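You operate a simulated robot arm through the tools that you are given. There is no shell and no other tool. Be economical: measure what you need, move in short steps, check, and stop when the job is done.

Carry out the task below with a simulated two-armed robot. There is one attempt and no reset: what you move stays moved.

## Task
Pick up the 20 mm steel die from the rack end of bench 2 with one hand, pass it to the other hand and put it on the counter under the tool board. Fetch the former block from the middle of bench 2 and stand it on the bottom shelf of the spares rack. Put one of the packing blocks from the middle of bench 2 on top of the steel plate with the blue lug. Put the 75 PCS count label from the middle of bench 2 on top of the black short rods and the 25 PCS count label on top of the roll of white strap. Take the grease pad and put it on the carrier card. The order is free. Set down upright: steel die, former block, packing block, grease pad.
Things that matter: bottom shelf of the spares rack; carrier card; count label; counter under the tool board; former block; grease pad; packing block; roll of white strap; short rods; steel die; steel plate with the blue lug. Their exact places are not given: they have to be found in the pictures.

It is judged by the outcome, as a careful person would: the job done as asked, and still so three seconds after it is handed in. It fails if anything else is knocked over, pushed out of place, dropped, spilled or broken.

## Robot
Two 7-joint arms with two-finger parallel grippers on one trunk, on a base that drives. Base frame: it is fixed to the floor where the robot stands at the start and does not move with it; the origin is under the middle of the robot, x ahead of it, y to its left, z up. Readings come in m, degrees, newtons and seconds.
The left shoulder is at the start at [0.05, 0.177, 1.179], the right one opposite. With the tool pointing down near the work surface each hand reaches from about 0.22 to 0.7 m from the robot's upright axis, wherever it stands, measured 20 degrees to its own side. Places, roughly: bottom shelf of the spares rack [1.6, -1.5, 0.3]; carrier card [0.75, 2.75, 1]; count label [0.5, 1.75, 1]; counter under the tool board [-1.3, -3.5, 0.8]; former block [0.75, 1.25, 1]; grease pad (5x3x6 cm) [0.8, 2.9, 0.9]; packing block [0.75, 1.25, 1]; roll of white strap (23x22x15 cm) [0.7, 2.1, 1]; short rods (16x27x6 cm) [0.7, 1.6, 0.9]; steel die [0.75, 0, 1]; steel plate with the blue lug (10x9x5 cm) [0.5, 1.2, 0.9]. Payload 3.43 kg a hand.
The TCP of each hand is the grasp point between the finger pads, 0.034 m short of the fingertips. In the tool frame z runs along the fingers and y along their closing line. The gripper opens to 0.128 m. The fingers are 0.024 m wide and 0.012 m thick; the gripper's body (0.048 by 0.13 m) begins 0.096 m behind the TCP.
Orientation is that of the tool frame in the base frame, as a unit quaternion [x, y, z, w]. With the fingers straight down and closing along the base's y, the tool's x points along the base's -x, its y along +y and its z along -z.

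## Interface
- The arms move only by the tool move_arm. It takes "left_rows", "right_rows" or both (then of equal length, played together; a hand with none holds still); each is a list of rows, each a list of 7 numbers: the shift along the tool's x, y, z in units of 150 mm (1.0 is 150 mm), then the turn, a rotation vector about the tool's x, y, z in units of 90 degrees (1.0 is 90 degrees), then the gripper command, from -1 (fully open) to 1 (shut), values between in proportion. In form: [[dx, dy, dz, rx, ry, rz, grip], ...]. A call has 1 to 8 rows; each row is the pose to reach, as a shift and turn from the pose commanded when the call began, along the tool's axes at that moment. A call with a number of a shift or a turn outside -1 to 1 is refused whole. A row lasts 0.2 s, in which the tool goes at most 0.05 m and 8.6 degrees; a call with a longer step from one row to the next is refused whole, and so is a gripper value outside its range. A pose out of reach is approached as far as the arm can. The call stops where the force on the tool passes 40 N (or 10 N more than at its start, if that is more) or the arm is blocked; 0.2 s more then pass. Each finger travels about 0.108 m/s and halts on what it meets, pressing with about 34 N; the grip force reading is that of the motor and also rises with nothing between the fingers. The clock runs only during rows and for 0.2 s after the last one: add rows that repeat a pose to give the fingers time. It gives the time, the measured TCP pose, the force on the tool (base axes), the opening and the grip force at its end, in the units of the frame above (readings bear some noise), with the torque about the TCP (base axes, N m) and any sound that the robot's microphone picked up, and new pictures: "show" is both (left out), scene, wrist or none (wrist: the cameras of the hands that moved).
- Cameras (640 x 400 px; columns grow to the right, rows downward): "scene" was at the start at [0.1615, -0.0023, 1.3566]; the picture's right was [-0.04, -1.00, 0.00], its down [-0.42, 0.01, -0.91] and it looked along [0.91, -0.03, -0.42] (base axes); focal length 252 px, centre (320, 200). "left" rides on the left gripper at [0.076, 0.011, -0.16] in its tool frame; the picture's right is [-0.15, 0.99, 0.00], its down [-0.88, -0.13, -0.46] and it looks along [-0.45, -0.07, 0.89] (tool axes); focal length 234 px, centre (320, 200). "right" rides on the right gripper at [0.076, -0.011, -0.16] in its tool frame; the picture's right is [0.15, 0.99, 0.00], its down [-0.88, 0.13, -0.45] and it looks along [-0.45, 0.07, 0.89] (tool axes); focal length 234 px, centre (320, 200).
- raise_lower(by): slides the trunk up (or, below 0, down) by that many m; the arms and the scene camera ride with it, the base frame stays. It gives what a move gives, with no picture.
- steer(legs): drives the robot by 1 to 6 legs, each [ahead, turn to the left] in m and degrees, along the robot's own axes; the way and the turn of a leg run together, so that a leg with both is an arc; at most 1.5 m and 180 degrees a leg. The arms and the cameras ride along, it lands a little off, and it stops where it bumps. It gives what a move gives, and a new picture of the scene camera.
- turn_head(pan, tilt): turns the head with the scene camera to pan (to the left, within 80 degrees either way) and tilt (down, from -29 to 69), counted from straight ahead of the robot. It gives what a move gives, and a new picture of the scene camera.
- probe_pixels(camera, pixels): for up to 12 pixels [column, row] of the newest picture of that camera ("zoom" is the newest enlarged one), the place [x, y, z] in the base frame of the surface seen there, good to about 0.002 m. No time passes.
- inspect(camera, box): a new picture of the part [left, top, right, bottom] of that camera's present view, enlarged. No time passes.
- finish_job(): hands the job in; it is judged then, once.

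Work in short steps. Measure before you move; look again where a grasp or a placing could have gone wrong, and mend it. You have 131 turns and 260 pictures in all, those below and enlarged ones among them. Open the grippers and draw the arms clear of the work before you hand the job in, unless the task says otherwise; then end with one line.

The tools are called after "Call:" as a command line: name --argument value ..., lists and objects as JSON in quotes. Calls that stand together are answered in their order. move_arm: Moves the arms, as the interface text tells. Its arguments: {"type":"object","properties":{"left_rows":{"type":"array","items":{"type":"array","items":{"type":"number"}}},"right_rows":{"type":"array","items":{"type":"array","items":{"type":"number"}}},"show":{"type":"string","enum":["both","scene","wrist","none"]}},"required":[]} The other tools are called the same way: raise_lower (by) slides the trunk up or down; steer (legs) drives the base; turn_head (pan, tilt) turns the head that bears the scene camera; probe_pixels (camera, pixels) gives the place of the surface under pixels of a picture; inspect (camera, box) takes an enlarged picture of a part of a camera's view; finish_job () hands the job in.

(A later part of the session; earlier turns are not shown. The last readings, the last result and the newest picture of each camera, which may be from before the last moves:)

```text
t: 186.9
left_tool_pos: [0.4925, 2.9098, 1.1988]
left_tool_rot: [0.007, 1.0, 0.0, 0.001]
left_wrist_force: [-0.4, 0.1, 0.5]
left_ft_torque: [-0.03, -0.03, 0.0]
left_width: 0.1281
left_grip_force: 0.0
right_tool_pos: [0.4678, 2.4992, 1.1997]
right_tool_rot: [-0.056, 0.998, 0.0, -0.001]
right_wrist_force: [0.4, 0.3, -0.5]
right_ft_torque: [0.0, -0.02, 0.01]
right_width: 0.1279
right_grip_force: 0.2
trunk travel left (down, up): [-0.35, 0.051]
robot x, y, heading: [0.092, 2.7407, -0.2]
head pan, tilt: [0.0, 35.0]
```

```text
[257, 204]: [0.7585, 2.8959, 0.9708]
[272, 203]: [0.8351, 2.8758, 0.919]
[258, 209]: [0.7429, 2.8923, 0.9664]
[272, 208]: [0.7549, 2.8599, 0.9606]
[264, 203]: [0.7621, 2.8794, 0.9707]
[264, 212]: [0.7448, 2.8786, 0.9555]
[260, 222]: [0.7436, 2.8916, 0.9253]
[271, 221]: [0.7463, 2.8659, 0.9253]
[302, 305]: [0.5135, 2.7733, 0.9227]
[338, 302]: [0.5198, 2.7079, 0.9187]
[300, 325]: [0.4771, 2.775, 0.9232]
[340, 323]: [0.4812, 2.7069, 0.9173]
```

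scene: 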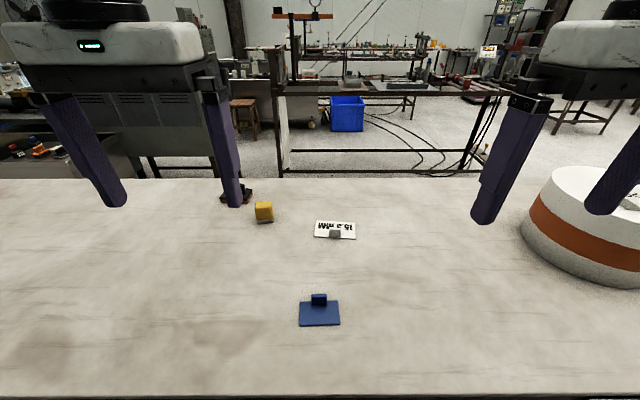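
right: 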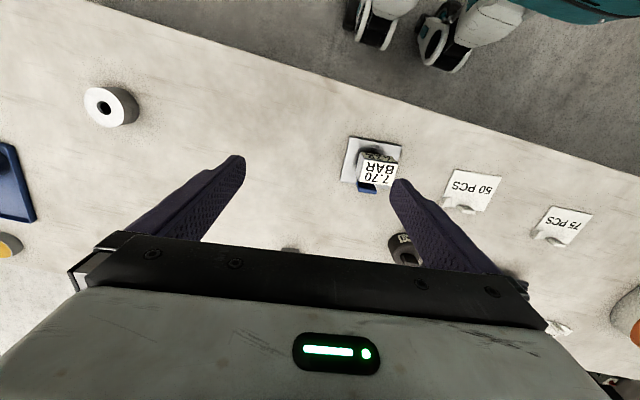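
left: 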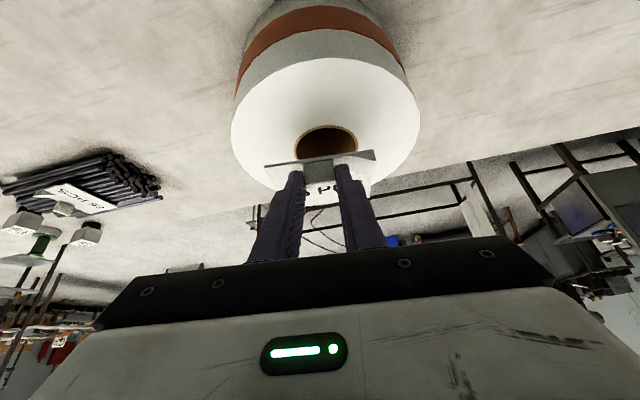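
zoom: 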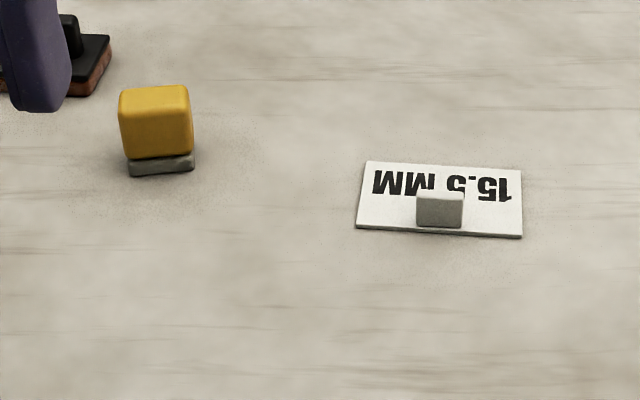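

Card: x 0.686–0.748, y 2.655–2.752, tab at its front middle. I bring the left hand over the yellow pad to see its footprint.

Call:
move_arm --left_rows '[[-0.25, -0.04, 0.1, 0, 0, 0, -1], [-0.5, -0.08, 0.2, 0, 0, 0, -1], [-0.75, -0.12, 0.35, 0, 0, 0, -1], [-1.0, -0.16, 0.5, 0, 0, 0, -1], [-1.0, -0.16, 0.6, 0, 0, 0, -1]]' --show "wrist"

Call:
inspect --camera "left" --box '[240, 120, 400, 250]'

```text
t: 188.1
left_tool_pos: [0.6441, 2.8854, 1.1087]
left_tool_rot: [0.007, 1.0, 0.0, 0.001]
left_wrist_force: [-0.6, 1.0, 0.5]
left_ft_torque: [0.0, 0.03, -0.02]
left_width: 0.128
left_grip_force: 0.1
right_tool_pos: [0.4661, 2.4988, 1.1988]
right_tool_rot: [-0.057, 0.998, 0.0, -0.001]
right_wrist_force: [0.0, 0.6, -0.4]
right_ft_torque: [-0.01, 0.01, 0.06]
right_width: 0.1279
right_grip_force: 0.0
trunk travel left (down, up): [-0.35, 0.051]
robot x, y, heading: [0.0923, 2.7419, -0.4]
head pan, tilt: [0.0, 35.0]
```

left: 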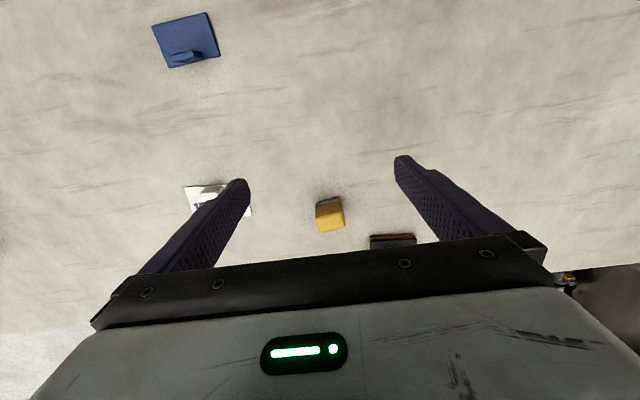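

```text
3.08 times, centred on (320, 185) of left
```

zoom: 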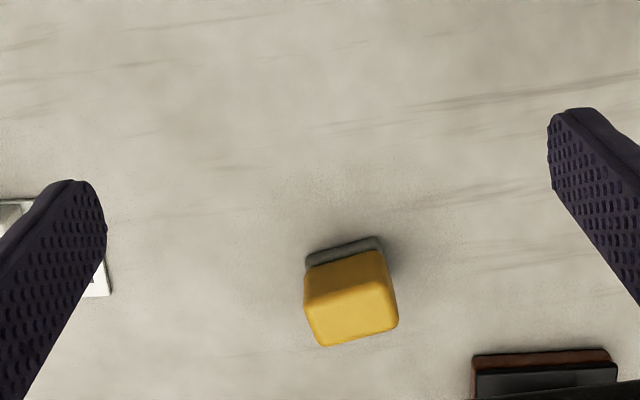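

Call:
probe_pixels --camera "zoom" --pixels '[[312, 303], [383, 288], [394, 325], [325, 342], [308, 290], [376, 256], [350, 310], [480, 360], [608, 355], [306, 262], [376, 242]]'

```text
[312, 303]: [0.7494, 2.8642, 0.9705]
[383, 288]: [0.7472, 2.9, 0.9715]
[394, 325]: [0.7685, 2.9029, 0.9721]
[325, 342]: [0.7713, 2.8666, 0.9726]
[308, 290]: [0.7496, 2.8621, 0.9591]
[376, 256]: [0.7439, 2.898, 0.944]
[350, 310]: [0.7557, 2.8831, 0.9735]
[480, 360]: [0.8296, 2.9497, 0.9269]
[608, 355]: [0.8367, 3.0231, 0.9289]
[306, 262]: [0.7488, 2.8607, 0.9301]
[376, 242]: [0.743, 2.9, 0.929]
```

The yellow pad is ≈3×4 cm, centre (0.758,2.883), top z 0.973, yaw ≈7°. I lower around it.

Call:
move_arm --left_rows '[[-0.2, 0, 0.1, 0, 0, -0.02, -1], [-0.4, 0, 0.25, 0, 0, -0.04, -1], [-0.6, -0.01, 0.4, 0, 0, -0.06, -0.6], [-0.76, -0.015, 0.55, 0, 0, -0.07, -0.3], [-0.76, -0.015, 0.75, 0, 0, -0.07, -0.2], [-0.76, -0.015, 0.75, 0, 0, -0.07, -0.2]]' --show "wrist"

Call:
inspect --camera "left" --box '[240, 100, 400, 250]'

```text
t: 189.5
left_tool_pos: [0.7447, 2.887, 1.005]
left_tool_rot: [-0.048, 0.999, 0.0, 0.001]
left_wrist_force: [-0.5, 0.1, 0.1]
left_ft_torque: [0.01, 0.01, -0.02]
left_width: 0.0769
left_grip_force: 0.0
left hand out of reach, approached as far as the arm can: row 4, 5, 6
right_tool_pos: [0.4675, 2.4988, 1.1988]
right_tool_rot: [-0.056, 0.998, 0.001, 0.0]
right_wrist_force: [-0.5, 0.1, 0.4]
right_ft_torque: [0.03, -0.01, -0.04]
right_width: 0.1282
right_grip_force: 0.1
trunk travel left (down, up): [-0.35, 0.051]
robot x, y, heading: [0.0907, 2.7422, -0.3]
head pan, tilt: [0.0, 35.0]
```

left: 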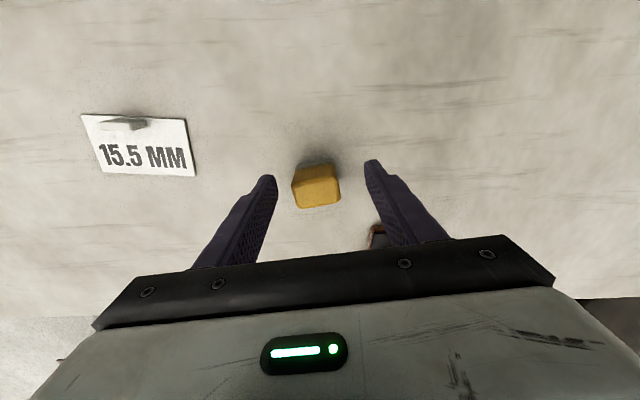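

```text
2.67 times, centred on (320, 175) of left
```

zoom: 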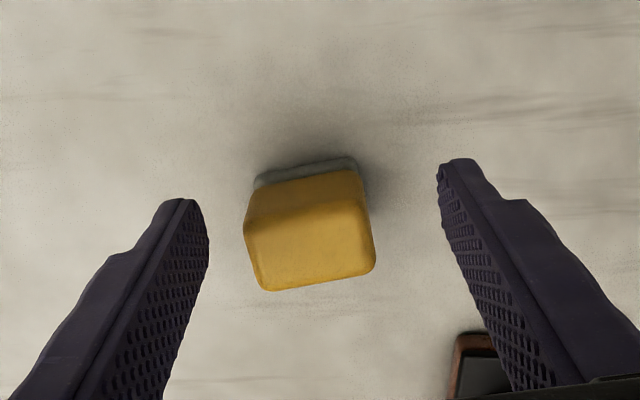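

Reach is marginal with a vertical hand, so I pitch it ~14° forward and come down on the pad.

Call:
move_arm --left_rows '[[-0.02, -0.015, 0, 0, -0.06, -0.01, -0.2], [-0.04, -0.034, 0.02, 0, -0.11, -0.015, -0.2], [-0.073, -0.034, 0.06, 0, -0.155, -0.015, -0.2], [-0.073, -0.034, 0.16, 0, -0.155, -0.015, -0.2], [-0.073, -0.034, 0.26, 0, -0.155, -0.015, -0.2], [-0.073, -0.034, 0.26, 0, -0.155, -0.015, -0.2]]' --show "wrist"

Call:
inspect --camera "scene" --box '[200, 150, 340, 250]'

```text
t: 190.9
left_tool_pos: [0.7982, 2.8711, 0.9805]
left_tool_rot: [-0.06, 0.991, 0.006, 0.121]
left_wrist_force: [0.2, -0.5, 0.5]
left_ft_torque: [0.0, -0.01, -0.04]
left_width: 0.0766
left_grip_force: 0.0
left hand out of reach, approached as far as the arm can: row 1, 2, 3, 4, 5, 6
right_tool_pos: [0.4669, 2.4987, 1.2004]
right_tool_rot: [-0.056, 0.998, 0.0, 0.0]
right_wrist_force: [-1.1, -0.3, 0.3]
right_ft_torque: [0.05, 0.04, -0.01]
right_width: 0.1282
right_grip_force: 0.0
trunk travel left (down, up): [-0.35, 0.051]
robot x, y, heading: [0.0893, 2.7443, -0.4]
head pan, tilt: [0.0, 35.0]
```

left: 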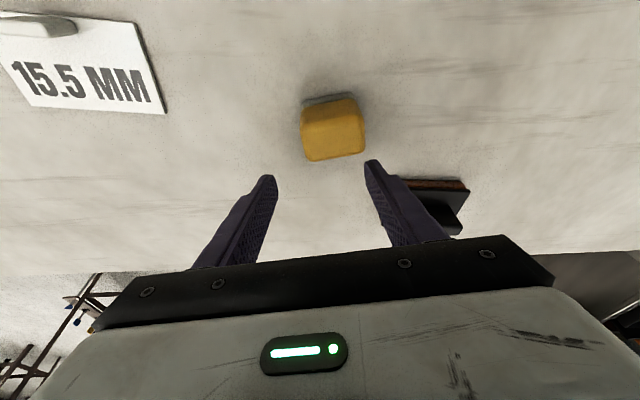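

```text
4.00 times, centred on (270, 200) of scene
```

zoom: 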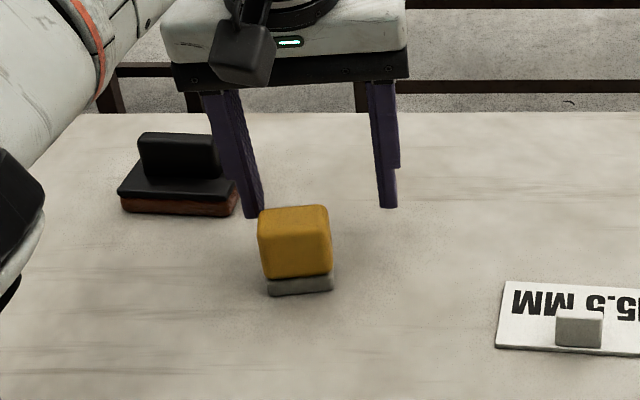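

The hand overshot behind the pad without touching it. I raise and pull back before re-approaching.

Call:
move_arm --left_rows '[[0, 0, -0.2, 0, 0, 0, -0.2], [0.05, 0, -0.4, 0, 0, 0, -0.2], [0.2, 0, -0.5, 0, 0, 0, -0.2], [0.35, 0, -0.5, 0, 0, 0, -0.2], [0.35, 0, -0.5, 0, 0, 0, -0.2]]' --show "both"

```text
t: 192.1
left_tool_pos: [0.7887, 2.8596, 1.0435]
left_tool_rot: [-0.059, 0.991, 0.005, 0.121]
left_wrist_force: [0.6, -0.5, 0.4]
left_ft_torque: [0.01, -0.03, -0.03]
left_width: 0.0768
left_grip_force: 0.0
left hand out of reach, approached as far as the arm can: row 1, 2, 3, 4, 5
right_tool_pos: [0.4679, 2.5, 1.2]
right_tool_rot: [-0.055, 0.998, 0.0, -0.001]
right_wrist_force: [0.0, 0.0, -0.9]
right_ft_torque: [0.0, -0.01, -0.04]
right_width: 0.128
right_grip_force: 0.1
trunk travel left (down, up): [-0.35, 0.051]
robot x, y, heading: [0.0905, 2.7462, -0.3]
head pan, tilt: [0.0, 35.0]
```

scene: 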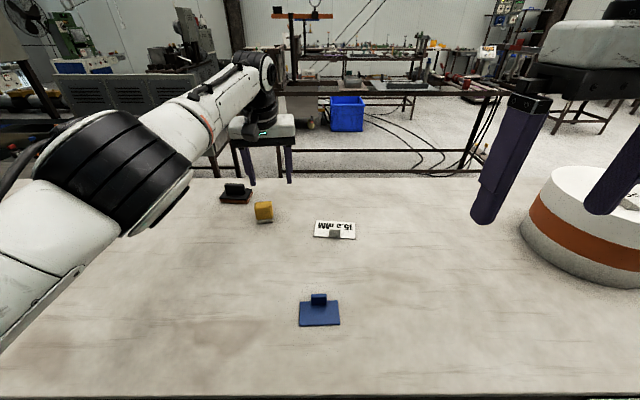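
left: 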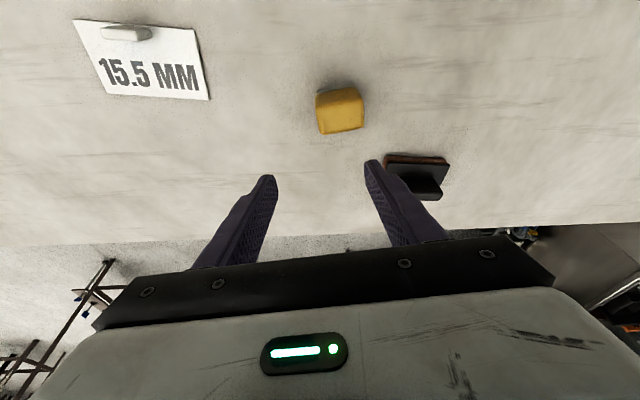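

I pull the hand straight back toward the robot.

Call:
move_arm --left_rows '[[0.2, 0, 0, 0, 0, 0, -0.2], [0.4, 0, 0, 0, 0, 0, -0.2], [0.6, 0, 0, 0, 0, 0, -0.2], [0.8, 0, 0, 0, 0, 0, -0.2], [0.8, 0, 0, 0, 0, 0, -0.2]]' --show "scene"

```text
t: 193.3
left_tool_pos: [0.7798, 2.8122, 1.0281]
left_tool_rot: [-0.061, 0.991, 0.006, 0.122]
left_wrist_force: [-0.3, 0.2, -0.5]
left_ft_torque: [0.02, 0.03, 0.02]
left_width: 0.077
left_grip_force: 0.1
left hand out of reach, approached as far as the arm can: row 1, 2, 3, 4, 5
right_tool_pos: [0.4672, 2.4995, 1.2002]
right_tool_rot: [-0.056, 0.998, -0.001, -0.001]
right_wrist_force: [0.2, 0.1, 0.4]
right_ft_torque: [-0.01, -0.01, 0.01]
right_width: 0.1281
right_grip_force: 0.0
trunk travel left (down, up): [-0.35, 0.051]
robot x, y, heading: [0.0917, 2.7455, -0.3]
head pan, tilt: [0.0, 35.0]
```

scene: 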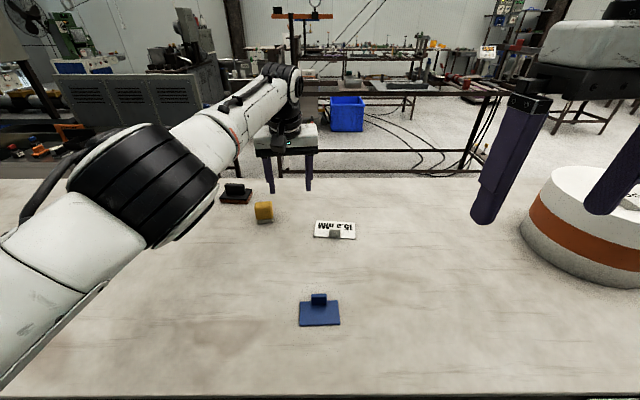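

The extended elbow seems at a singular pose. As before I try a pure downward move (clear bench below) to unlock it.

Call:
move_arm --left_rows '[[0.03, 0, 0.12, 0, 0, 0, -0.2], [0.06, 0, 0.25, 0, 0, 0, -0.2], [0.06, 0, 0.25, 0, 0, 0, -0.2]]' --show "none"

Call:
move_arm --left_rows '[[0.2, 0, 0, 0, 0, 0, -0.2], [0.4, 0, -0.05, 0, 0, 0, -0.2], [0.6, 0, -0.1, 0, 0, 0, -0.2], [0.6, 0, -0.1, 0, 0, 0, -0.2]]' --show "scene"

```text
t: 194.1
left_tool_pos: [0.7827, 2.811, 0.9885]
left_tool_rot: [-0.06, 0.991, 0.005, 0.121]
left_wrist_force: [0.1, 0.8, -0.9]
left_ft_torque: [-0.03, -0.03, -0.01]
left_width: 0.0768
left_grip_force: 0.0
left hand out of reach, approached as far as the arm can: row 2, 3
right_tool_pos: [0.4669, 2.4997, 1.1991]
right_tool_rot: [-0.056, 0.998, 0.0, 0.0]
right_wrist_force: [0.8, -0.1, -0.5]
right_ft_torque: [0.0, -0.03, -0.02]
right_width: 0.1281
right_grip_force: 0.0
trunk travel left (down, up): [-0.35, 0.051]
robot x, y, heading: [0.0861, 2.7434, -0.3]
head pan, tilt: [0.0, 35.0]
```

```text
t: 195.1
left_tool_pos: [0.7699, 2.7745, 0.9854]
left_tool_rot: [-0.059, 0.991, 0.005, 0.122]
left_wrist_force: [-0.4, 0.0, -0.4]
left_ft_torque: [-0.04, -0.02, -0.05]
left_width: 0.0769
left_grip_force: 0.1
left hand out of reach, approached as far as the arm can: row 1, 2, 3, 4
right_tool_pos: [0.4668, 2.4982, 1.1998]
right_tool_rot: [-0.056, 0.998, 0.0, -0.001]
right_wrist_force: [-0.6, -0.6, 0.1]
right_ft_torque: [-0.01, 0.0, -0.02]
right_width: 0.1279
right_grip_force: 0.0
trunk travel left (down, up): [-0.35, 0.051]
robot x, y, heading: [0.0908, 2.7426, -0.0]
head pan, tilt: [0.0, 35.0]
```

scene: 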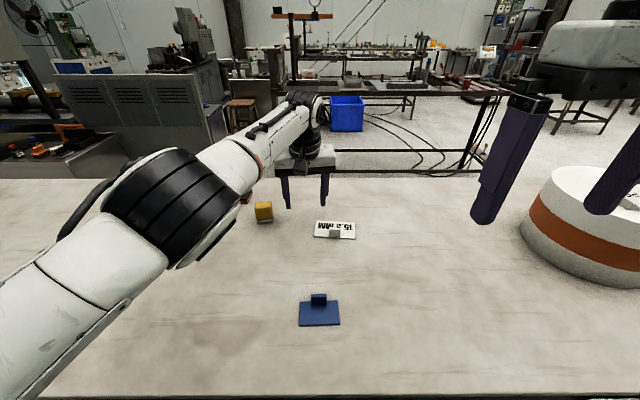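

I relieve the over-extended elbow by pitching the hand further forward in place (which pulls the wrist back).

Call:
move_arm --left_rows '[[0, 0, -0.05, 0, -0.08, 0, -0.2], [0, 0, -0.1, 0, -0.16, 0, -0.2], [0, 0, -0.15, 0, -0.24, 0, -0.2], [0, 0, -0.2, 0, -0.32, 0, -0.2], [0, 0, -0.2, 0, -0.4, 0, -0.2]]' --show "none"

Call:
move_arm --left_rows '[[0, 0, -0.2, 0, 0, 0, -0.2], [0, 0, -0.4, 0, 0, 0, -0.2], [0, 0, -0.6, 0, 0, 0, -0.2], [0, 0, -0.8, 0, 0, 0, -0.2]]' --show "scene"

```text
t: 196.5
left_tool_pos: [0.8871, 2.7915, 1.0088]
left_tool_rot: [-0.077, 0.904, 0.038, 0.418]
left_wrist_force: [-0.1, -0.4, -0.5]
left_ft_torque: [0.01, -0.01, 0.0]
left_width: 0.0767
left_grip_force: 0.0
left hand out of reach, approached as far as the arm can: row 1, 2, 3, 4, 5
right_tool_pos: [0.467, 2.4995, 1.2006]
right_tool_rot: [-0.057, 0.998, -0.001, -0.002]
right_wrist_force: [-0.1, -0.1, 0.2]
right_ft_torque: [0.0, 0.0, 0.0]
right_width: 0.1281
right_grip_force: 0.0
trunk travel left (down, up): [-0.35, 0.051]
robot x, y, heading: [0.0913, 2.7423, -0.3]
head pan, tilt: [0.0, 35.0]
stopped in row 5 (left hand): the arm was blocked; the commanded pose is now the measured one
```

```text
t: 197.7
left_tool_pos: [0.8816, 2.8022, 1.0959]
left_tool_rot: [-0.105, 0.903, 0.046, 0.415]
left_wrist_force: [-0.1, 0.5, -0.3]
left_ft_torque: [0.03, -0.03, -0.01]
left_width: 0.0768
left_grip_force: 0.0
left hand out of reach, approached as far as the arm can: row 1, 2, 3, 4
right_tool_pos: [0.4673, 2.4996, 1.1992]
right_tool_rot: [-0.057, 0.998, 0.0, -0.001]
right_wrist_force: [0.3, 1.0, -0.7]
right_ft_torque: [-0.01, -0.01, -0.02]
right_width: 0.1281
right_grip_force: 0.0
trunk travel left (down, up): [-0.35, 0.051]
robot x, y, heading: [0.0919, 2.7464, -0.3]
head pan, tilt: [0.0, 35.0]
stopped in row 4 (left hand): the arm was blocked; the commanded pose is now the measured one
```

scene: 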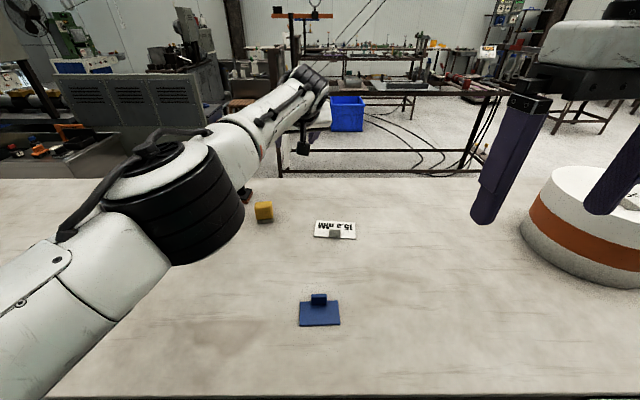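

The arm reports "blocked". I probe where the elbow and forearm are relative to the bench.

Call:
probe_pixels --camera "scene" --pixels '[[190, 215], [205, 262], [235, 215], [130, 240], [60, 260], [110, 300], [270, 120], [310, 90], [225, 160], [160, 150], [20, 330], [300, 125]]'

Call:
turn_head --pan 40 --tilt 30

```text
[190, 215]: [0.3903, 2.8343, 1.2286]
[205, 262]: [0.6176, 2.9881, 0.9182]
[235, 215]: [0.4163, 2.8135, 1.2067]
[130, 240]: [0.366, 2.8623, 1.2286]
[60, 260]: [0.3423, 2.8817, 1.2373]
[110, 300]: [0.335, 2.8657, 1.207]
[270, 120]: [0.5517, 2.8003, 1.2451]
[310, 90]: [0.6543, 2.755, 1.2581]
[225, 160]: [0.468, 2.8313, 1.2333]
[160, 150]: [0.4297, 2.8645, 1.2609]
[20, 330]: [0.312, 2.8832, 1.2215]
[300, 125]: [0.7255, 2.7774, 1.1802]
```

```text
t: 198.7
left_tool_pos: [0.8817, 2.8015, 1.0969]
left_tool_rot: [-0.105, 0.902, 0.046, 0.415]
left_wrist_force: [-0.3, 0.2, -0.5]
left_ft_torque: [0.02, 0.02, 0.02]
left_width: 0.0769
left_grip_force: 0.0
right_tool_pos: [0.4677, 2.4989, 1.1984]
right_tool_rot: [-0.056, 0.998, 0.0, -0.001]
right_wrist_force: [0.0, 0.8, 0.0]
right_ft_torque: [0.0, 0.04, 0.02]
right_width: 0.1279
right_grip_force: 0.1
trunk travel left (down, up): [-0.35, 0.051]
robot x, y, heading: [0.0936, 2.744, -0.4]
head pan, tilt: [40.0, 30.0]
```

scene: 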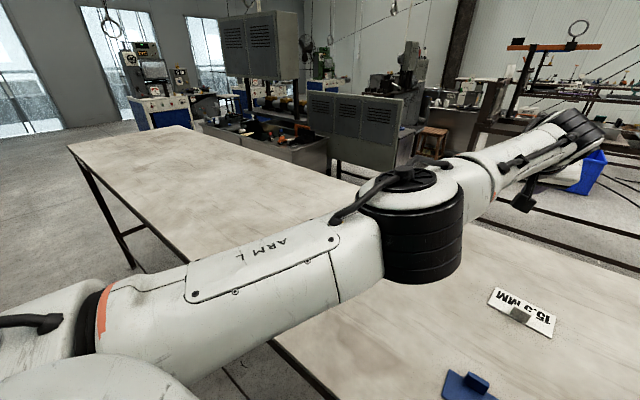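

The arm is dead straight (elbow hinge vertical). A sideways (−y) and backward command should make the elbow flex; I do that above the clear bench.

Call:
move_arm --left_rows '[[0, -0.15, -0.05, 0, 0, 0, -0.2], [0, -0.3, -0.1, 0, 0, 0, -0.2], [0, -0.45, -0.2, 0, 0, 0, -0.2], [0, -0.6, -0.3, 0, 0, 0, -0.2], [0, -0.75, -0.45, 0, 0, 0, -0.2], [0, -0.9, -0.6, 0, 0, 0, -0.2], [0, -1.0, -0.75, 0, 0, 0, -0.2], [0, -1.0, -0.9, 0, 0, 0, -0.2]]' --show "scene"

```text
t: 200.7
left_tool_pos: [0.8395, 2.7449, 1.1448]
left_tool_rot: [-0.137, 0.899, 0.052, 0.413]
left_wrist_force: [0.2, -0.3, -0.5]
left_ft_torque: [-0.02, -0.03, 0.0]
left_width: 0.0766
left_grip_force: 0.1
left hand out of reach, approached as far as the arm can: row 1, 2, 3, 4, 5, 6, 7, 8
right_tool_pos: [0.4674, 2.4989, 1.2]
right_tool_rot: [-0.057, 0.998, 0.0, -0.001]
right_wrist_force: [0.1, 0.1, 0.7]
right_ft_torque: [0.0, -0.01, -0.02]
right_width: 0.1279
right_grip_force: 0.1
trunk travel left (down, up): [-0.35, 0.051]
robot x, y, heading: [0.0942, 2.745, -0.4]
head pan, tilt: [40.0, 30.0]
stopped in row 8 (left hand): the arm was blocked; the commanded pose is now the measured one
```

scene: 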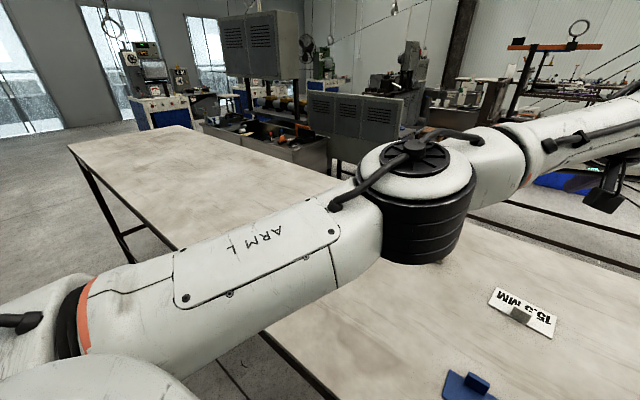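

The elbow is bending now. I continue pulling straight back.

Call:
move_arm --left_rows '[[0.1, -0.05, -0.12, 0, 0, 0, -0.2], [0.2, -0.1, -0.24, 0, 0, 0, -0.2], [0.3, -0.1, -0.36, 0, 0, 0, -0.2], [0.4, -0.1, -0.48, 0, 0, 0, -0.2], [0.5, -0.1, -0.6, 0, 0, 0, -0.2], [0.6, -0.1, -0.72, 0, 0, 0, -0.2], [0.7, -0.1, -0.84, 0, 0, 0, -0.2]]' --show "none"

```text
t: 202.3
left_tool_pos: [0.6846, 2.6811, 1.1479]
left_tool_rot: [-0.134, 0.899, 0.051, 0.414]
left_wrist_force: [-0.3, -0.2, -0.1]
left_ft_torque: [-0.02, 0.0, 0.01]
left_width: 0.0768
left_grip_force: 0.0
right_tool_pos: [0.4675, 2.4993, 1.1989]
right_tool_rot: [-0.056, 0.998, 0.0, -0.001]
right_wrist_force: [-0.1, -0.3, -1.4]
right_ft_torque: [0.01, -0.04, -0.01]
right_width: 0.1282
right_grip_force: 0.0
trunk travel left (down, up): [-0.35, 0.051]
robot x, y, heading: [0.0925, 2.7429, 0.0]
head pan, tilt: [40.0, 30.0]
```

Free again. I keep the ~49° pitch for this reach and line up with the yellow pad.

Call:
move_arm --left_rows '[[0.06, 0.2, 0.06, 0.015, 0, 0.013, -0.2], [0.12, 0.4, 0.12, 0.03, 0, 0.026, -0.2], [0.18, 0.6, 0.18, 0.045, 0, 0.039, -0.2], [0.24, 0.8, 0.24, 0.06, 0, 0.052, -0.2], [0.3, 1.0, 0.29, 0.076, 0.002, 0.065, -0.2], [0.3, 1.0, 0.29, 0.076, 0.002, 0.065, -0.2]]' --show "wrist"

Call:
turn_head --pan 5 --tilt 33

```text
t: 203.7
left_tool_pos: [0.6448, 2.8245, 1.0821]
left_tool_rot: [-0.062, 0.907, 0.019, 0.416]
left_wrist_force: [-0.5, 0.2, -0.4]
left_ft_torque: [0.01, -0.03, 0.0]
left_width: 0.0768
left_grip_force: 0.1
right_tool_pos: [0.4686, 2.4991, 1.1999]
right_tool_rot: [-0.055, 0.998, 0.0, 0.0]
right_wrist_force: [0.0, -0.8, -0.3]
right_ft_torque: [0.02, -0.01, 0.02]
right_width: 0.1281
right_grip_force: 0.1
trunk travel left (down, up): [-0.35, 0.051]
robot x, y, heading: [0.096, 2.7448, -0.2]
head pan, tilt: [40.0, 30.0]
```

left: 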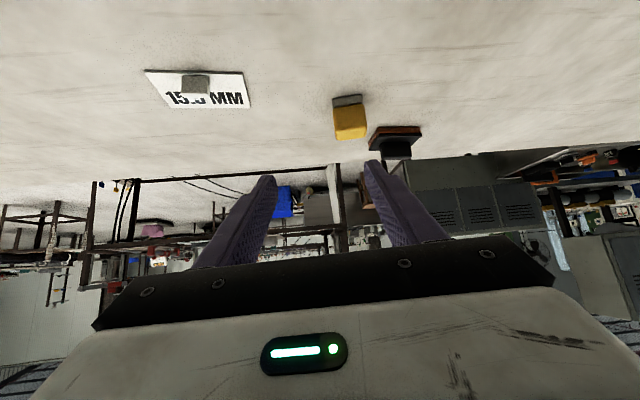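

```text
t: 204.8
left_tool_pos: [0.6446, 2.8246, 1.0815]
left_tool_rot: [-0.064, 0.907, 0.019, 0.415]
left_wrist_force: [-0.7, 0.2, -0.1]
left_ft_torque: [0.01, -0.02, 0.0]
left_width: 0.0767
left_grip_force: 0.1
right_tool_pos: [0.4667, 2.499, 1.1996]
right_tool_rot: [-0.055, 0.998, 0.0, -0.002]
right_wrist_force: [-0.5, -0.2, -0.7]
right_ft_torque: [0.01, 0.01, 0.0]
right_width: 0.1279
right_grip_force: 0.0
trunk travel left (down, up): [-0.35, 0.051]
robot x, y, heading: [0.0909, 2.743, -0.5]
head pan, tilt: [5.0, 33.0]
```

scene: 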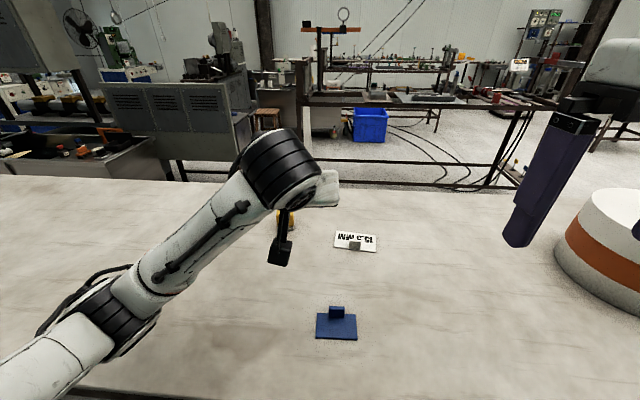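

Call:
probe_pixels --camera "left" --pixels '[[335, 101], [361, 99], [338, 130], [365, 130], [350, 118]]'

Call:
move_arm --left_rows '[[0.04, 0.15, 0.1, 0, 0, 0, -0.2], [0.08, 0.305, 0.25, 0, 0, 0, -0.2], [0.106, 0.305, 0.45, 0, 0, 0, -0.2], [0.106, 0.305, 0.65, 0, 0, 0, -0.2], [0.106, 0.305, 0.65, 0, 0, 0, -0.2]]' --show "wrist"

Call:
inspect --camera "left" --box '[240, 80, 420, 220]'

```text
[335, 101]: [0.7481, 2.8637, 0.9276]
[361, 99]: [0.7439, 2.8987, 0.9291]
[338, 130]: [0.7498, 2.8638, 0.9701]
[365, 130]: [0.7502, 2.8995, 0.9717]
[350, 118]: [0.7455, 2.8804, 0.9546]
```

```text
t: 205.9
left_tool_pos: [0.7022, 2.8757, 1.0062]
left_tool_rot: [-0.063, 0.907, 0.019, 0.416]
left_wrist_force: [0.8, 0.1, -0.8]
left_ft_torque: [-0.01, 0.0, 0.01]
left_width: 0.0766
left_grip_force: 0.0
right_tool_pos: [0.4676, 2.4988, 1.1992]
right_tool_rot: [-0.056, 0.998, 0.0, -0.001]
right_wrist_force: [0.3, 0.4, 0.0]
right_ft_torque: [-0.03, 0.01, 0.03]
right_width: 0.1281
right_grip_force: 0.1
trunk travel left (down, up): [-0.35, 0.051]
robot x, y, heading: [0.0907, 2.745, -0.3]
head pan, tilt: [5.0, 33.0]
```

left: 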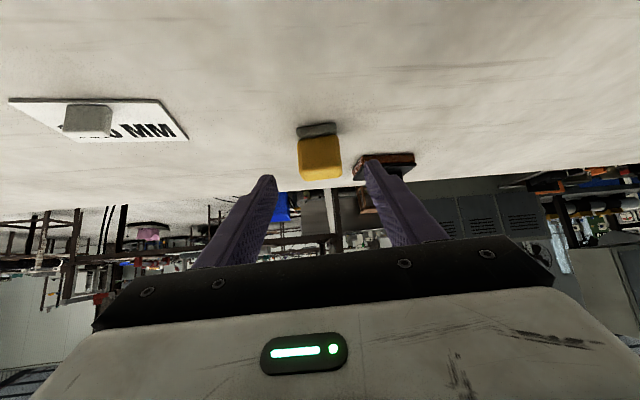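

```text
2.86 times, centred on (330, 150) of left
```

zoom: 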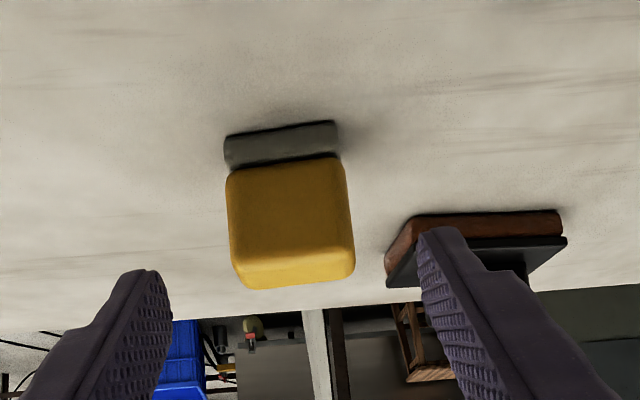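

Lined up. I advance the last 72 mm and close.

Call:
move_arm --left_rows '[[0, 0, 0.2, 0, 0, 0, -0.2], [0, 0, 0.38, 0, 0, 0, -0.2], [0, 0, 0.48, 0, 0, 0, -0.2], [0, 0, 0.48, 0, 0, 0, 0.3], [0, 0, 0.48, 0, 0, 0, 0.8], [0, 0, 0.48, 0, 0, 0, 1], [0, 0, 0.48, 0, 0, 0, 1]]' --show "wrist"

```text
t: 207.6
left_tool_pos: [0.7516, 2.8846, 0.9684]
left_tool_rot: [-0.063, 0.904, 0.02, 0.422]
left_wrist_force: [0.1, 0.3, 0.8]
left_ft_torque: [-0.02, 0.0, 0.02]
left_width: 0.0435
left_grip_force: 34.4
right_tool_pos: [0.46, 2.4995, 1.2029]
right_tool_rot: [-0.057, 0.998, -0.001, 0.003]
right_wrist_force: [-1.0, -0.6, 0.4]
right_ft_torque: [0.02, 0.01, -0.02]
right_width: 0.1279
right_grip_force: 0.0
trunk travel left (down, up): [-0.35, 0.051]
robot x, y, heading: [0.0899, 2.7406, -0.3]
head pan, tilt: [5.0, 33.0]
```

left: 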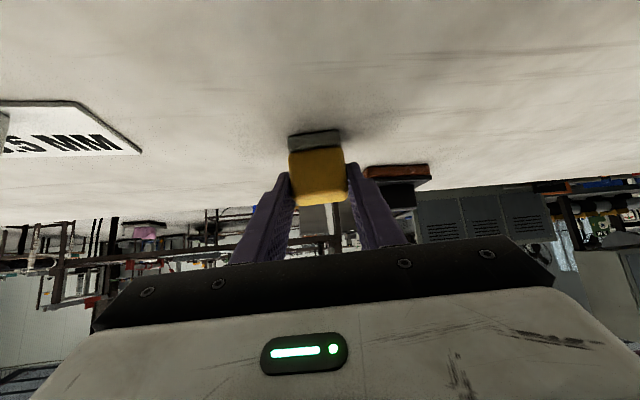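

Pad gripped (43.5 mm), though the arm seems to lean on something (readings shifted slightly). I lift 80 mm straight up.

Call:
move_arm --left_rows '[[-0.1, 0, -0.087, 0, 0, 0, 1], [-0.2, 0, -0.174, 0, 0, 0, 1], [-0.3, 0, -0.26, 0, 0, 0, 1], [-0.4, 0, -0.348, 0, 0, 0, 1], [-0.4, 0, -0.348, 0, 0, 0, 1]]' --show "both"

```text
t: 208.8
left_tool_pos: [0.7562, 2.8824, 1.0391]
left_tool_rot: [-0.062, 0.907, 0.018, 0.417]
left_wrist_force: [-0.5, 0.0, -1.3]
left_ft_torque: [-0.02, 0.03, 0.03]
left_width: 0.0436
left_grip_force: 33.7
right_tool_pos: [0.467, 2.4994, 1.1987]
right_tool_rot: [-0.056, 0.998, 0.0, 0.0]
right_wrist_force: [0.3, -0.8, 0.5]
right_ft_torque: [-0.02, 0.0, -0.02]
right_width: 0.1281
right_grip_force: 0.1
trunk travel left (down, up): [-0.35, 0.051]
robot x, y, heading: [0.0909, 2.7411, -0.4]
head pan, tilt: [5.0, 33.0]
```

scene: 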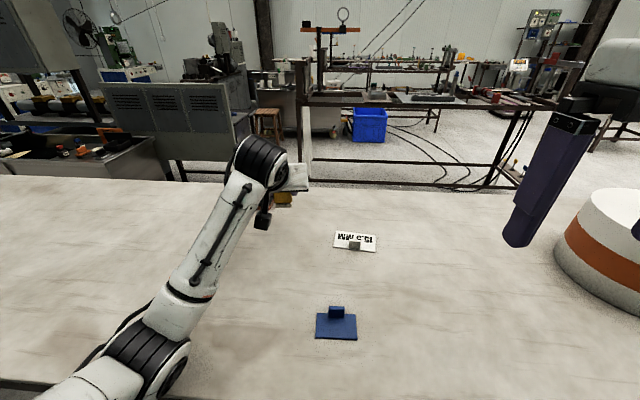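
left: 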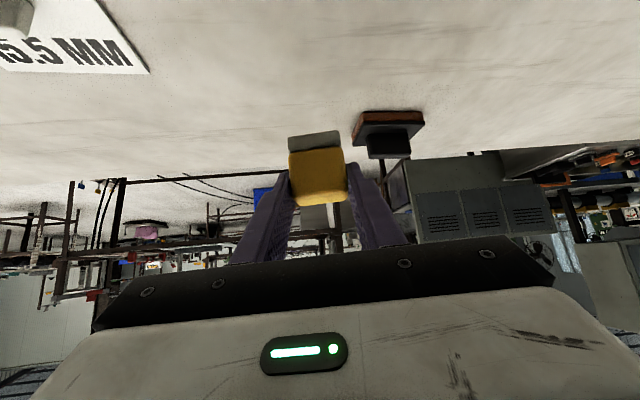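

The elbow was near the bench, so I raise the trunk 50 mm, then carry the pad over toward the card, aligning its yaw.

Call:
raise_lower --by 0.05

Call:
move_arm --left_rows '[[0.1, -0.2, 0, 0.018, 0, 0.016, 1], [0.2, -0.4, 0, 0.036, 0, 0.032, 1], [0.3, -0.6, -0.01, 0.054, 0, 0.048, 1], [0.4, -0.8, -0.02, 0.072, 0, 0.064, 1], [0.5, -1.0, -0.025, 0.092, 0.002, 0.08, 1], [0.577, -1.0, -0.025, 0.092, 0.002, 0.08, 1], [0.577, -1.0, -0.025, 0.092, 0.002, 0.08, 1]]' --show "both"

```text
t: 209.7
left_tool_pos: [0.756, 2.8821, 1.0883]
left_tool_rot: [-0.064, 0.907, 0.019, 0.416]
left_wrist_force: [-0.4, 0.2, -1.6]
left_ft_torque: [-0.01, 0.0, 0.01]
left_width: 0.0437
left_grip_force: 33.6
right_tool_pos: [0.4672, 2.4995, 1.2494]
right_tool_rot: [-0.056, 0.998, 0.0, -0.002]
right_wrist_force: [-0.9, 0.2, -0.8]
right_ft_torque: [-0.01, 0.02, -0.03]
right_width: 0.1281
right_grip_force: 0.1
trunk travel left (down, up): [-0.4, 0.001]
robot x, y, heading: [0.0911, 2.7429, -0.4]
head pan, tilt: [5.0, 33.0]
```

```text
t: 211.3
left_tool_pos: [0.7163, 2.7239, 1.0281]
left_tool_rot: [0.024, 0.909, -0.021, 0.417]
left_wrist_force: [1.1, 0.2, -0.3]
left_ft_torque: [0.01, 0.02, 0.02]
left_width: 0.0434
left_grip_force: 34.2
right_tool_pos: [0.4683, 2.4989, 1.2481]
right_tool_rot: [-0.056, 0.998, 0.0, -0.001]
right_wrist_force: [0.1, -0.3, -0.2]
right_ft_torque: [-0.04, 0.01, -0.04]
right_width: 0.1281
right_grip_force: 0.1
trunk travel left (down, up): [-0.4, 0.001]
robot x, y, heading: [0.0908, 2.7461, -0.5]
head pan, tilt: [5.0, 33.0]
```

scene: 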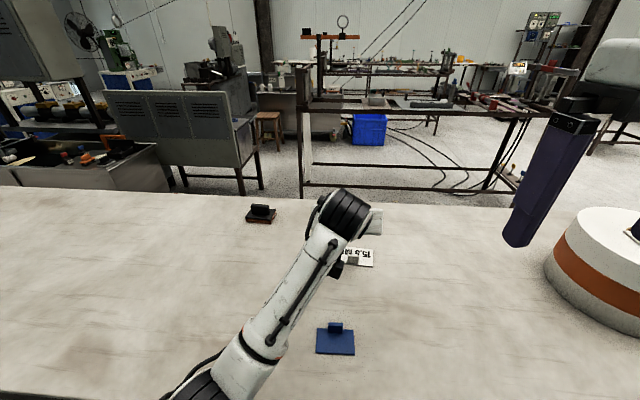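
left: 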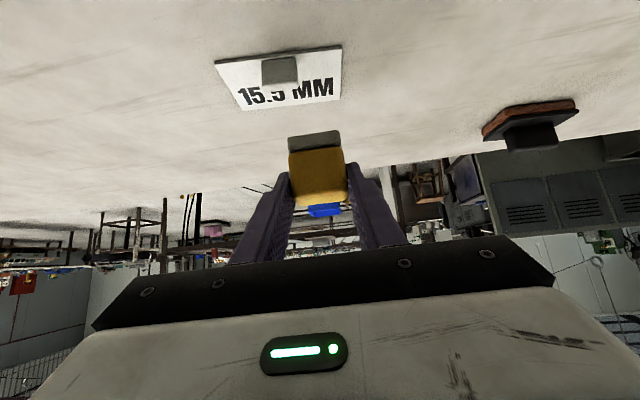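

I probe pad and card in the wrist picture to align exactly.

Call:
probe_pixels --camera "left" --pixels '[[290, 140], [340, 135], [291, 148], [341, 147], [316, 141], [218, 64], [340, 47], [240, 107], [339, 98], [263, 78], [297, 76], [280, 80]]'

```text
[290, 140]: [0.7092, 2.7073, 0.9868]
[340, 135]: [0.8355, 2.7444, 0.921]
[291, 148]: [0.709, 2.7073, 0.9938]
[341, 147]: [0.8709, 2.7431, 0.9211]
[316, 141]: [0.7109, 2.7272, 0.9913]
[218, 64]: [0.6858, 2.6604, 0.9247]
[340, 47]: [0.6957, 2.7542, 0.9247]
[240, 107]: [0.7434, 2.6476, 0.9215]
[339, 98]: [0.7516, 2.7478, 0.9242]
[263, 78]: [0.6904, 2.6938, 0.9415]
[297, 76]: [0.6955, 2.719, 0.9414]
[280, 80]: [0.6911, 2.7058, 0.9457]
```

Pad would land behind the tab; I shift −21 mm in y and lower ~55 mm to contact.

Call:
move_arm --left_rows '[[0, -0.14, 0, 0, 0, 0, 1], [0.1, -0.14, 0.086, 0, 0, 0, 1], [0.2, -0.14, 0.172, 0, 0, 0, 1], [0.25, -0.14, 0.215, 0, 0, 0, 1], [0.268, -0.14, 0.231, 0, 0, 0, 1], [0.28, -0.14, 0.241, 0, 0, 0, 1], [0.28, -0.14, 0.241, 0, 0, 0, 1]]' --show "both"

Call:
inspect --camera "left" --box '[240, 60, 420, 220]'

```text
t: 212.9
left_tool_pos: [0.7154, 2.7013, 0.9743]
left_tool_rot: [0.024, 0.909, -0.021, 0.416]
left_wrist_force: [0.0, 0.2, -0.9]
left_ft_torque: [0.02, 0.02, 0.01]
left_width: 0.0433
left_grip_force: 33.8
right_tool_pos: [0.4667, 2.5001, 1.2484]
right_tool_rot: [-0.056, 0.998, 0.0, -0.001]
right_wrist_force: [-1.2, -0.2, 0.2]
right_ft_torque: [0.01, 0.02, -0.01]
right_width: 0.1279
right_grip_force: 0.0
trunk travel left (down, up): [-0.4, 0.001]
robot x, y, heading: [0.093, 2.7408, -0.5]
head pan, tilt: [5.0, 33.0]
```

scene: 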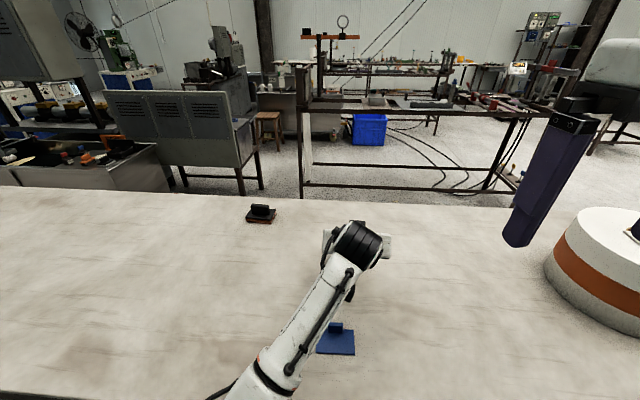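
left: 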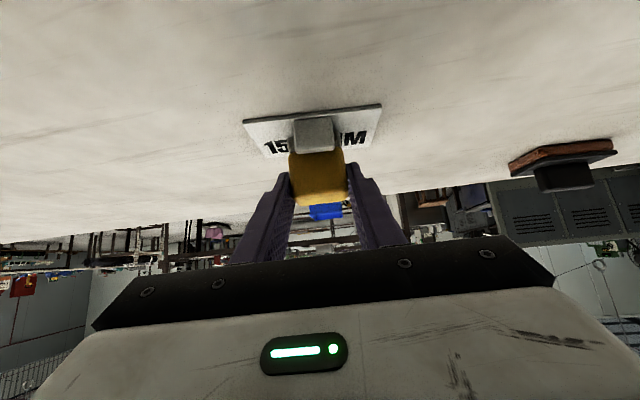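

```text
2.50 times, centred on (330, 140) of left
```

zoom: 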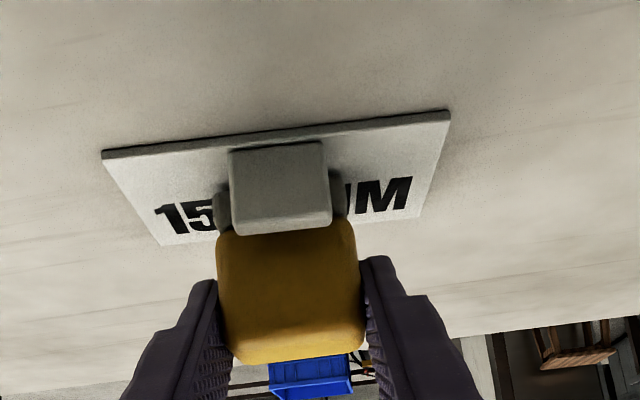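

No contact yet; I lower in small steps by up to 5 mm.

Call:
move_arm --left_rows '[[0.008, 0, 0.007, 0, 0, 0, 1], [0.0152, 0, 0.013, 0, 0, 0, 1], [0.0152, 0, 0.013, 0, 0, 0, 1]]' --show "none"

```text
t: 213.7
left_tool_pos: [0.7154, 2.7024, 0.9721]
left_tool_rot: [0.025, 0.908, -0.021, 0.417]
left_wrist_force: [0.7, 0.8, 3.3]
left_ft_torque: [0.09, -0.12, 0.01]
left_width: 0.0438
left_grip_force: 33.7
right_tool_pos: [0.4679, 2.499, 1.2497]
right_tool_rot: [-0.056, 0.998, 0.0, -0.001]
right_wrist_force: [0.4, 0.1, 0.1]
right_ft_torque: [0.0, -0.01, -0.01]
right_width: 0.1281
right_grip_force: 0.1
trunk travel left (down, up): [-0.4, 0.001]
robot x, y, heading: [0.0908, 2.7403, -0.3]
head pan, tilt: [5.0, 33.0]
```

Contact. I release and draw back along the fingers.

Call:
move_arm --left_rows '[[0, 0, 0, 0, 0, 0, 0.2], [0, 0, 0, 0, 0, 0, -0.1], [0, 0, 0, 0, 0, 0, -0.1], [0, 0, -0.2, 0, 0, 0, -0.1], [0, 0, -0.45, 0, 0, 0, -0.1], [0, 0, -0.7, 0, 0, 0, -0.1], [0, 0, -1.0, 0, 0, 0, -0.1]]' --show "both"

Call:
inspect --camera "left" --box '[220, 60, 400, 200]'

```text
t: 215.5
left_tool_pos: [0.6234, 2.7388, 1.0942]
left_tool_rot: [0.017, 0.891, 0.013, 0.453]
left_wrist_force: [0.0, 0.4, 0.2]
left_ft_torque: [0.01, 0.01, 0.01]
left_width: 0.0707
left_grip_force: 0.1
right_tool_pos: [0.4668, 2.4993, 1.2493]
right_tool_rot: [-0.057, 0.998, 0.0, -0.001]
right_wrist_force: [0.1, -0.3, 0.2]
right_ft_torque: [0.0, 0.01, 0.0]
right_width: 0.128
right_grip_force: 0.0
trunk travel left (down, up): [-0.4, 0.001]
robot x, y, heading: [0.0898, 2.7408, -0.5]
head pan, tilt: [5.0, 33.0]
stopped in row 7 (left hand): the arm was blocked; the commanded pose is now the measured one
```

scene: 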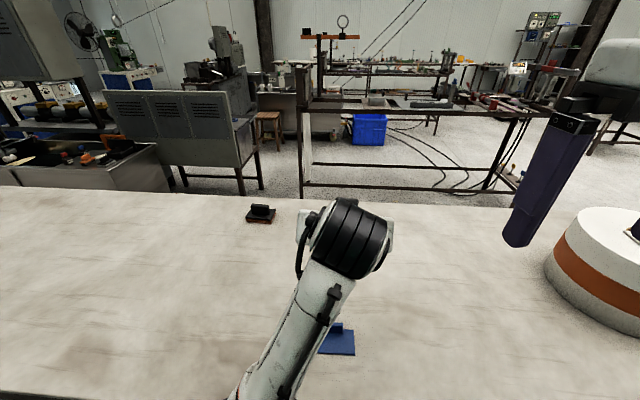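
left: 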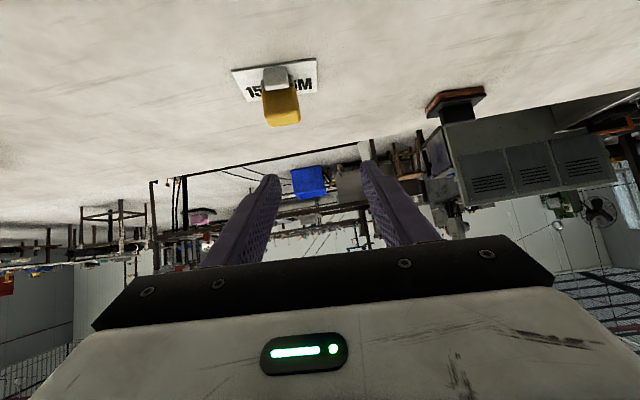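

```text
2.86 times, centred on (310, 130) of left
```

zoom: 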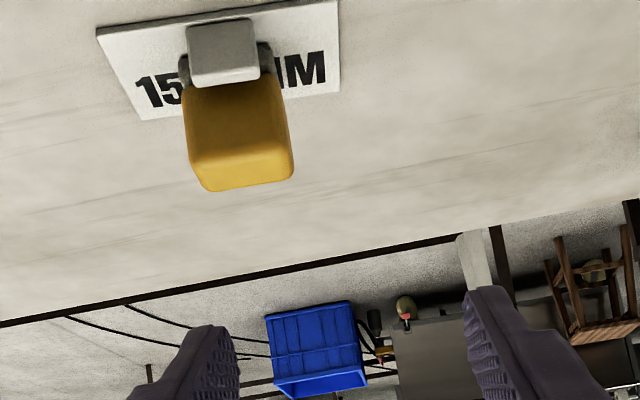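

The grease pad stands on the card behind the tab. I back away, then straighten the left arm away from the bench.

Call:
steer --legs '[[-0.35, 0]]'

Call:
inspect --camera "scene" --box '[200, 160, 460, 340]'

Call:
move_arm --left_rows '[[0, -0.1, -0.1, 0, 0.09, 0, -0.1], [0, -0.2, -0.2, 0, 0.18, 0, -0.1], [0, -0.3, -0.3, 0, 0.27, 0, -0.1], [0, -0.4, -0.4, 0, 0.36, 0, -0.1], [0, -0.4, -0.4, 0, 0.45, 0, -0.1], [0, -0.4, -0.4, 0, 0.54, 0, -0.1]]' --show "none"

```text
t: 217.8
left_tool_pos: [0.2688, 2.739, 1.095]
left_tool_rot: [0.019, 0.891, 0.012, 0.453]
left_wrist_force: [-0.4, -0.8, 0.0]
left_ft_torque: [-0.03, 0.04, -0.01]
left_width: 0.0705
left_grip_force: 0.1
right_tool_pos: [0.1097, 2.4998, 1.2506]
right_tool_rot: [-0.054, 0.999, 0.001, 0.0]
right_wrist_force: [-1.1, 0.7, 0.1]
right_ft_torque: [0.03, 0.01, 0.0]
right_width: 0.1281
right_grip_force: 0.1
trunk travel left (down, up): [-0.4, 0.001]
robot x, y, heading: [-0.266, 2.7442, -0.5]
head pan, tilt: [5.0, 33.0]
```

scene: 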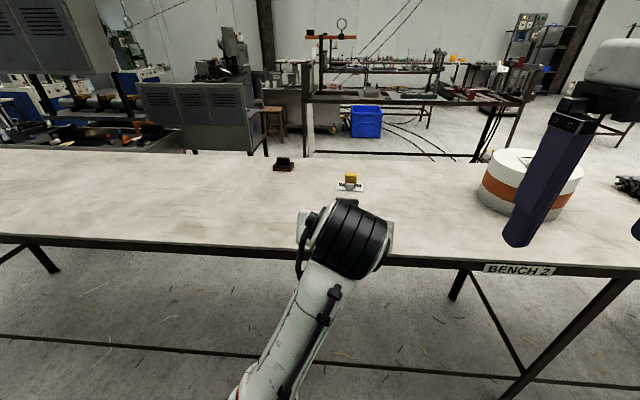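

```text
2.22 times, centred on (330, 250) of scene
```

zoom: 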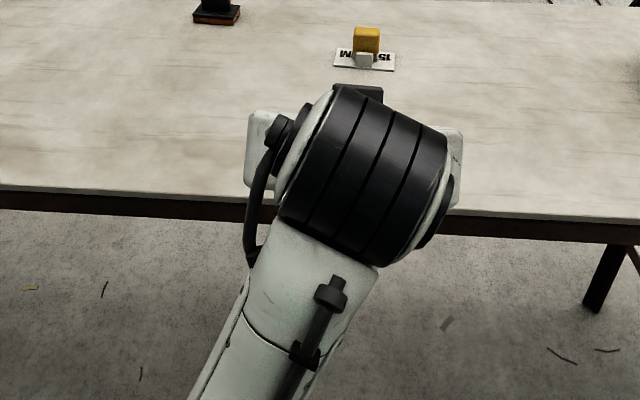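

```text
t: 218.6
left_tool_pos: [0.2429, 2.7314, 0.9496]
left_tool_rot: [0.002, 0.985, 0.055, 0.165]
left_wrist_force: [0.0, -0.3, 1.0]
left_ft_torque: [0.02, 0.01, 0.0]
left_width: 0.07
left_grip_force: 0.0
left hand out of reach, approached as far as the arm can: row 2, 3
right_tool_pos: [0.1111, 2.499, 1.2488]
right_tool_rot: [-0.054, 0.999, 0.0, -0.001]
right_wrist_force: [0.2, -0.9, 0.3]
right_ft_torque: [-0.03, 0.02, -0.02]
right_width: 0.128
right_grip_force: 0.0
trunk travel left (down, up): [-0.4, 0.001]
robot x, y, heading: [-0.2623, 2.7446, -0.4]
head pan, tilt: [5.0, 33.0]
stopped in row 3 (left hand): the arm was blocked; the commanded pose is now the measured one
```

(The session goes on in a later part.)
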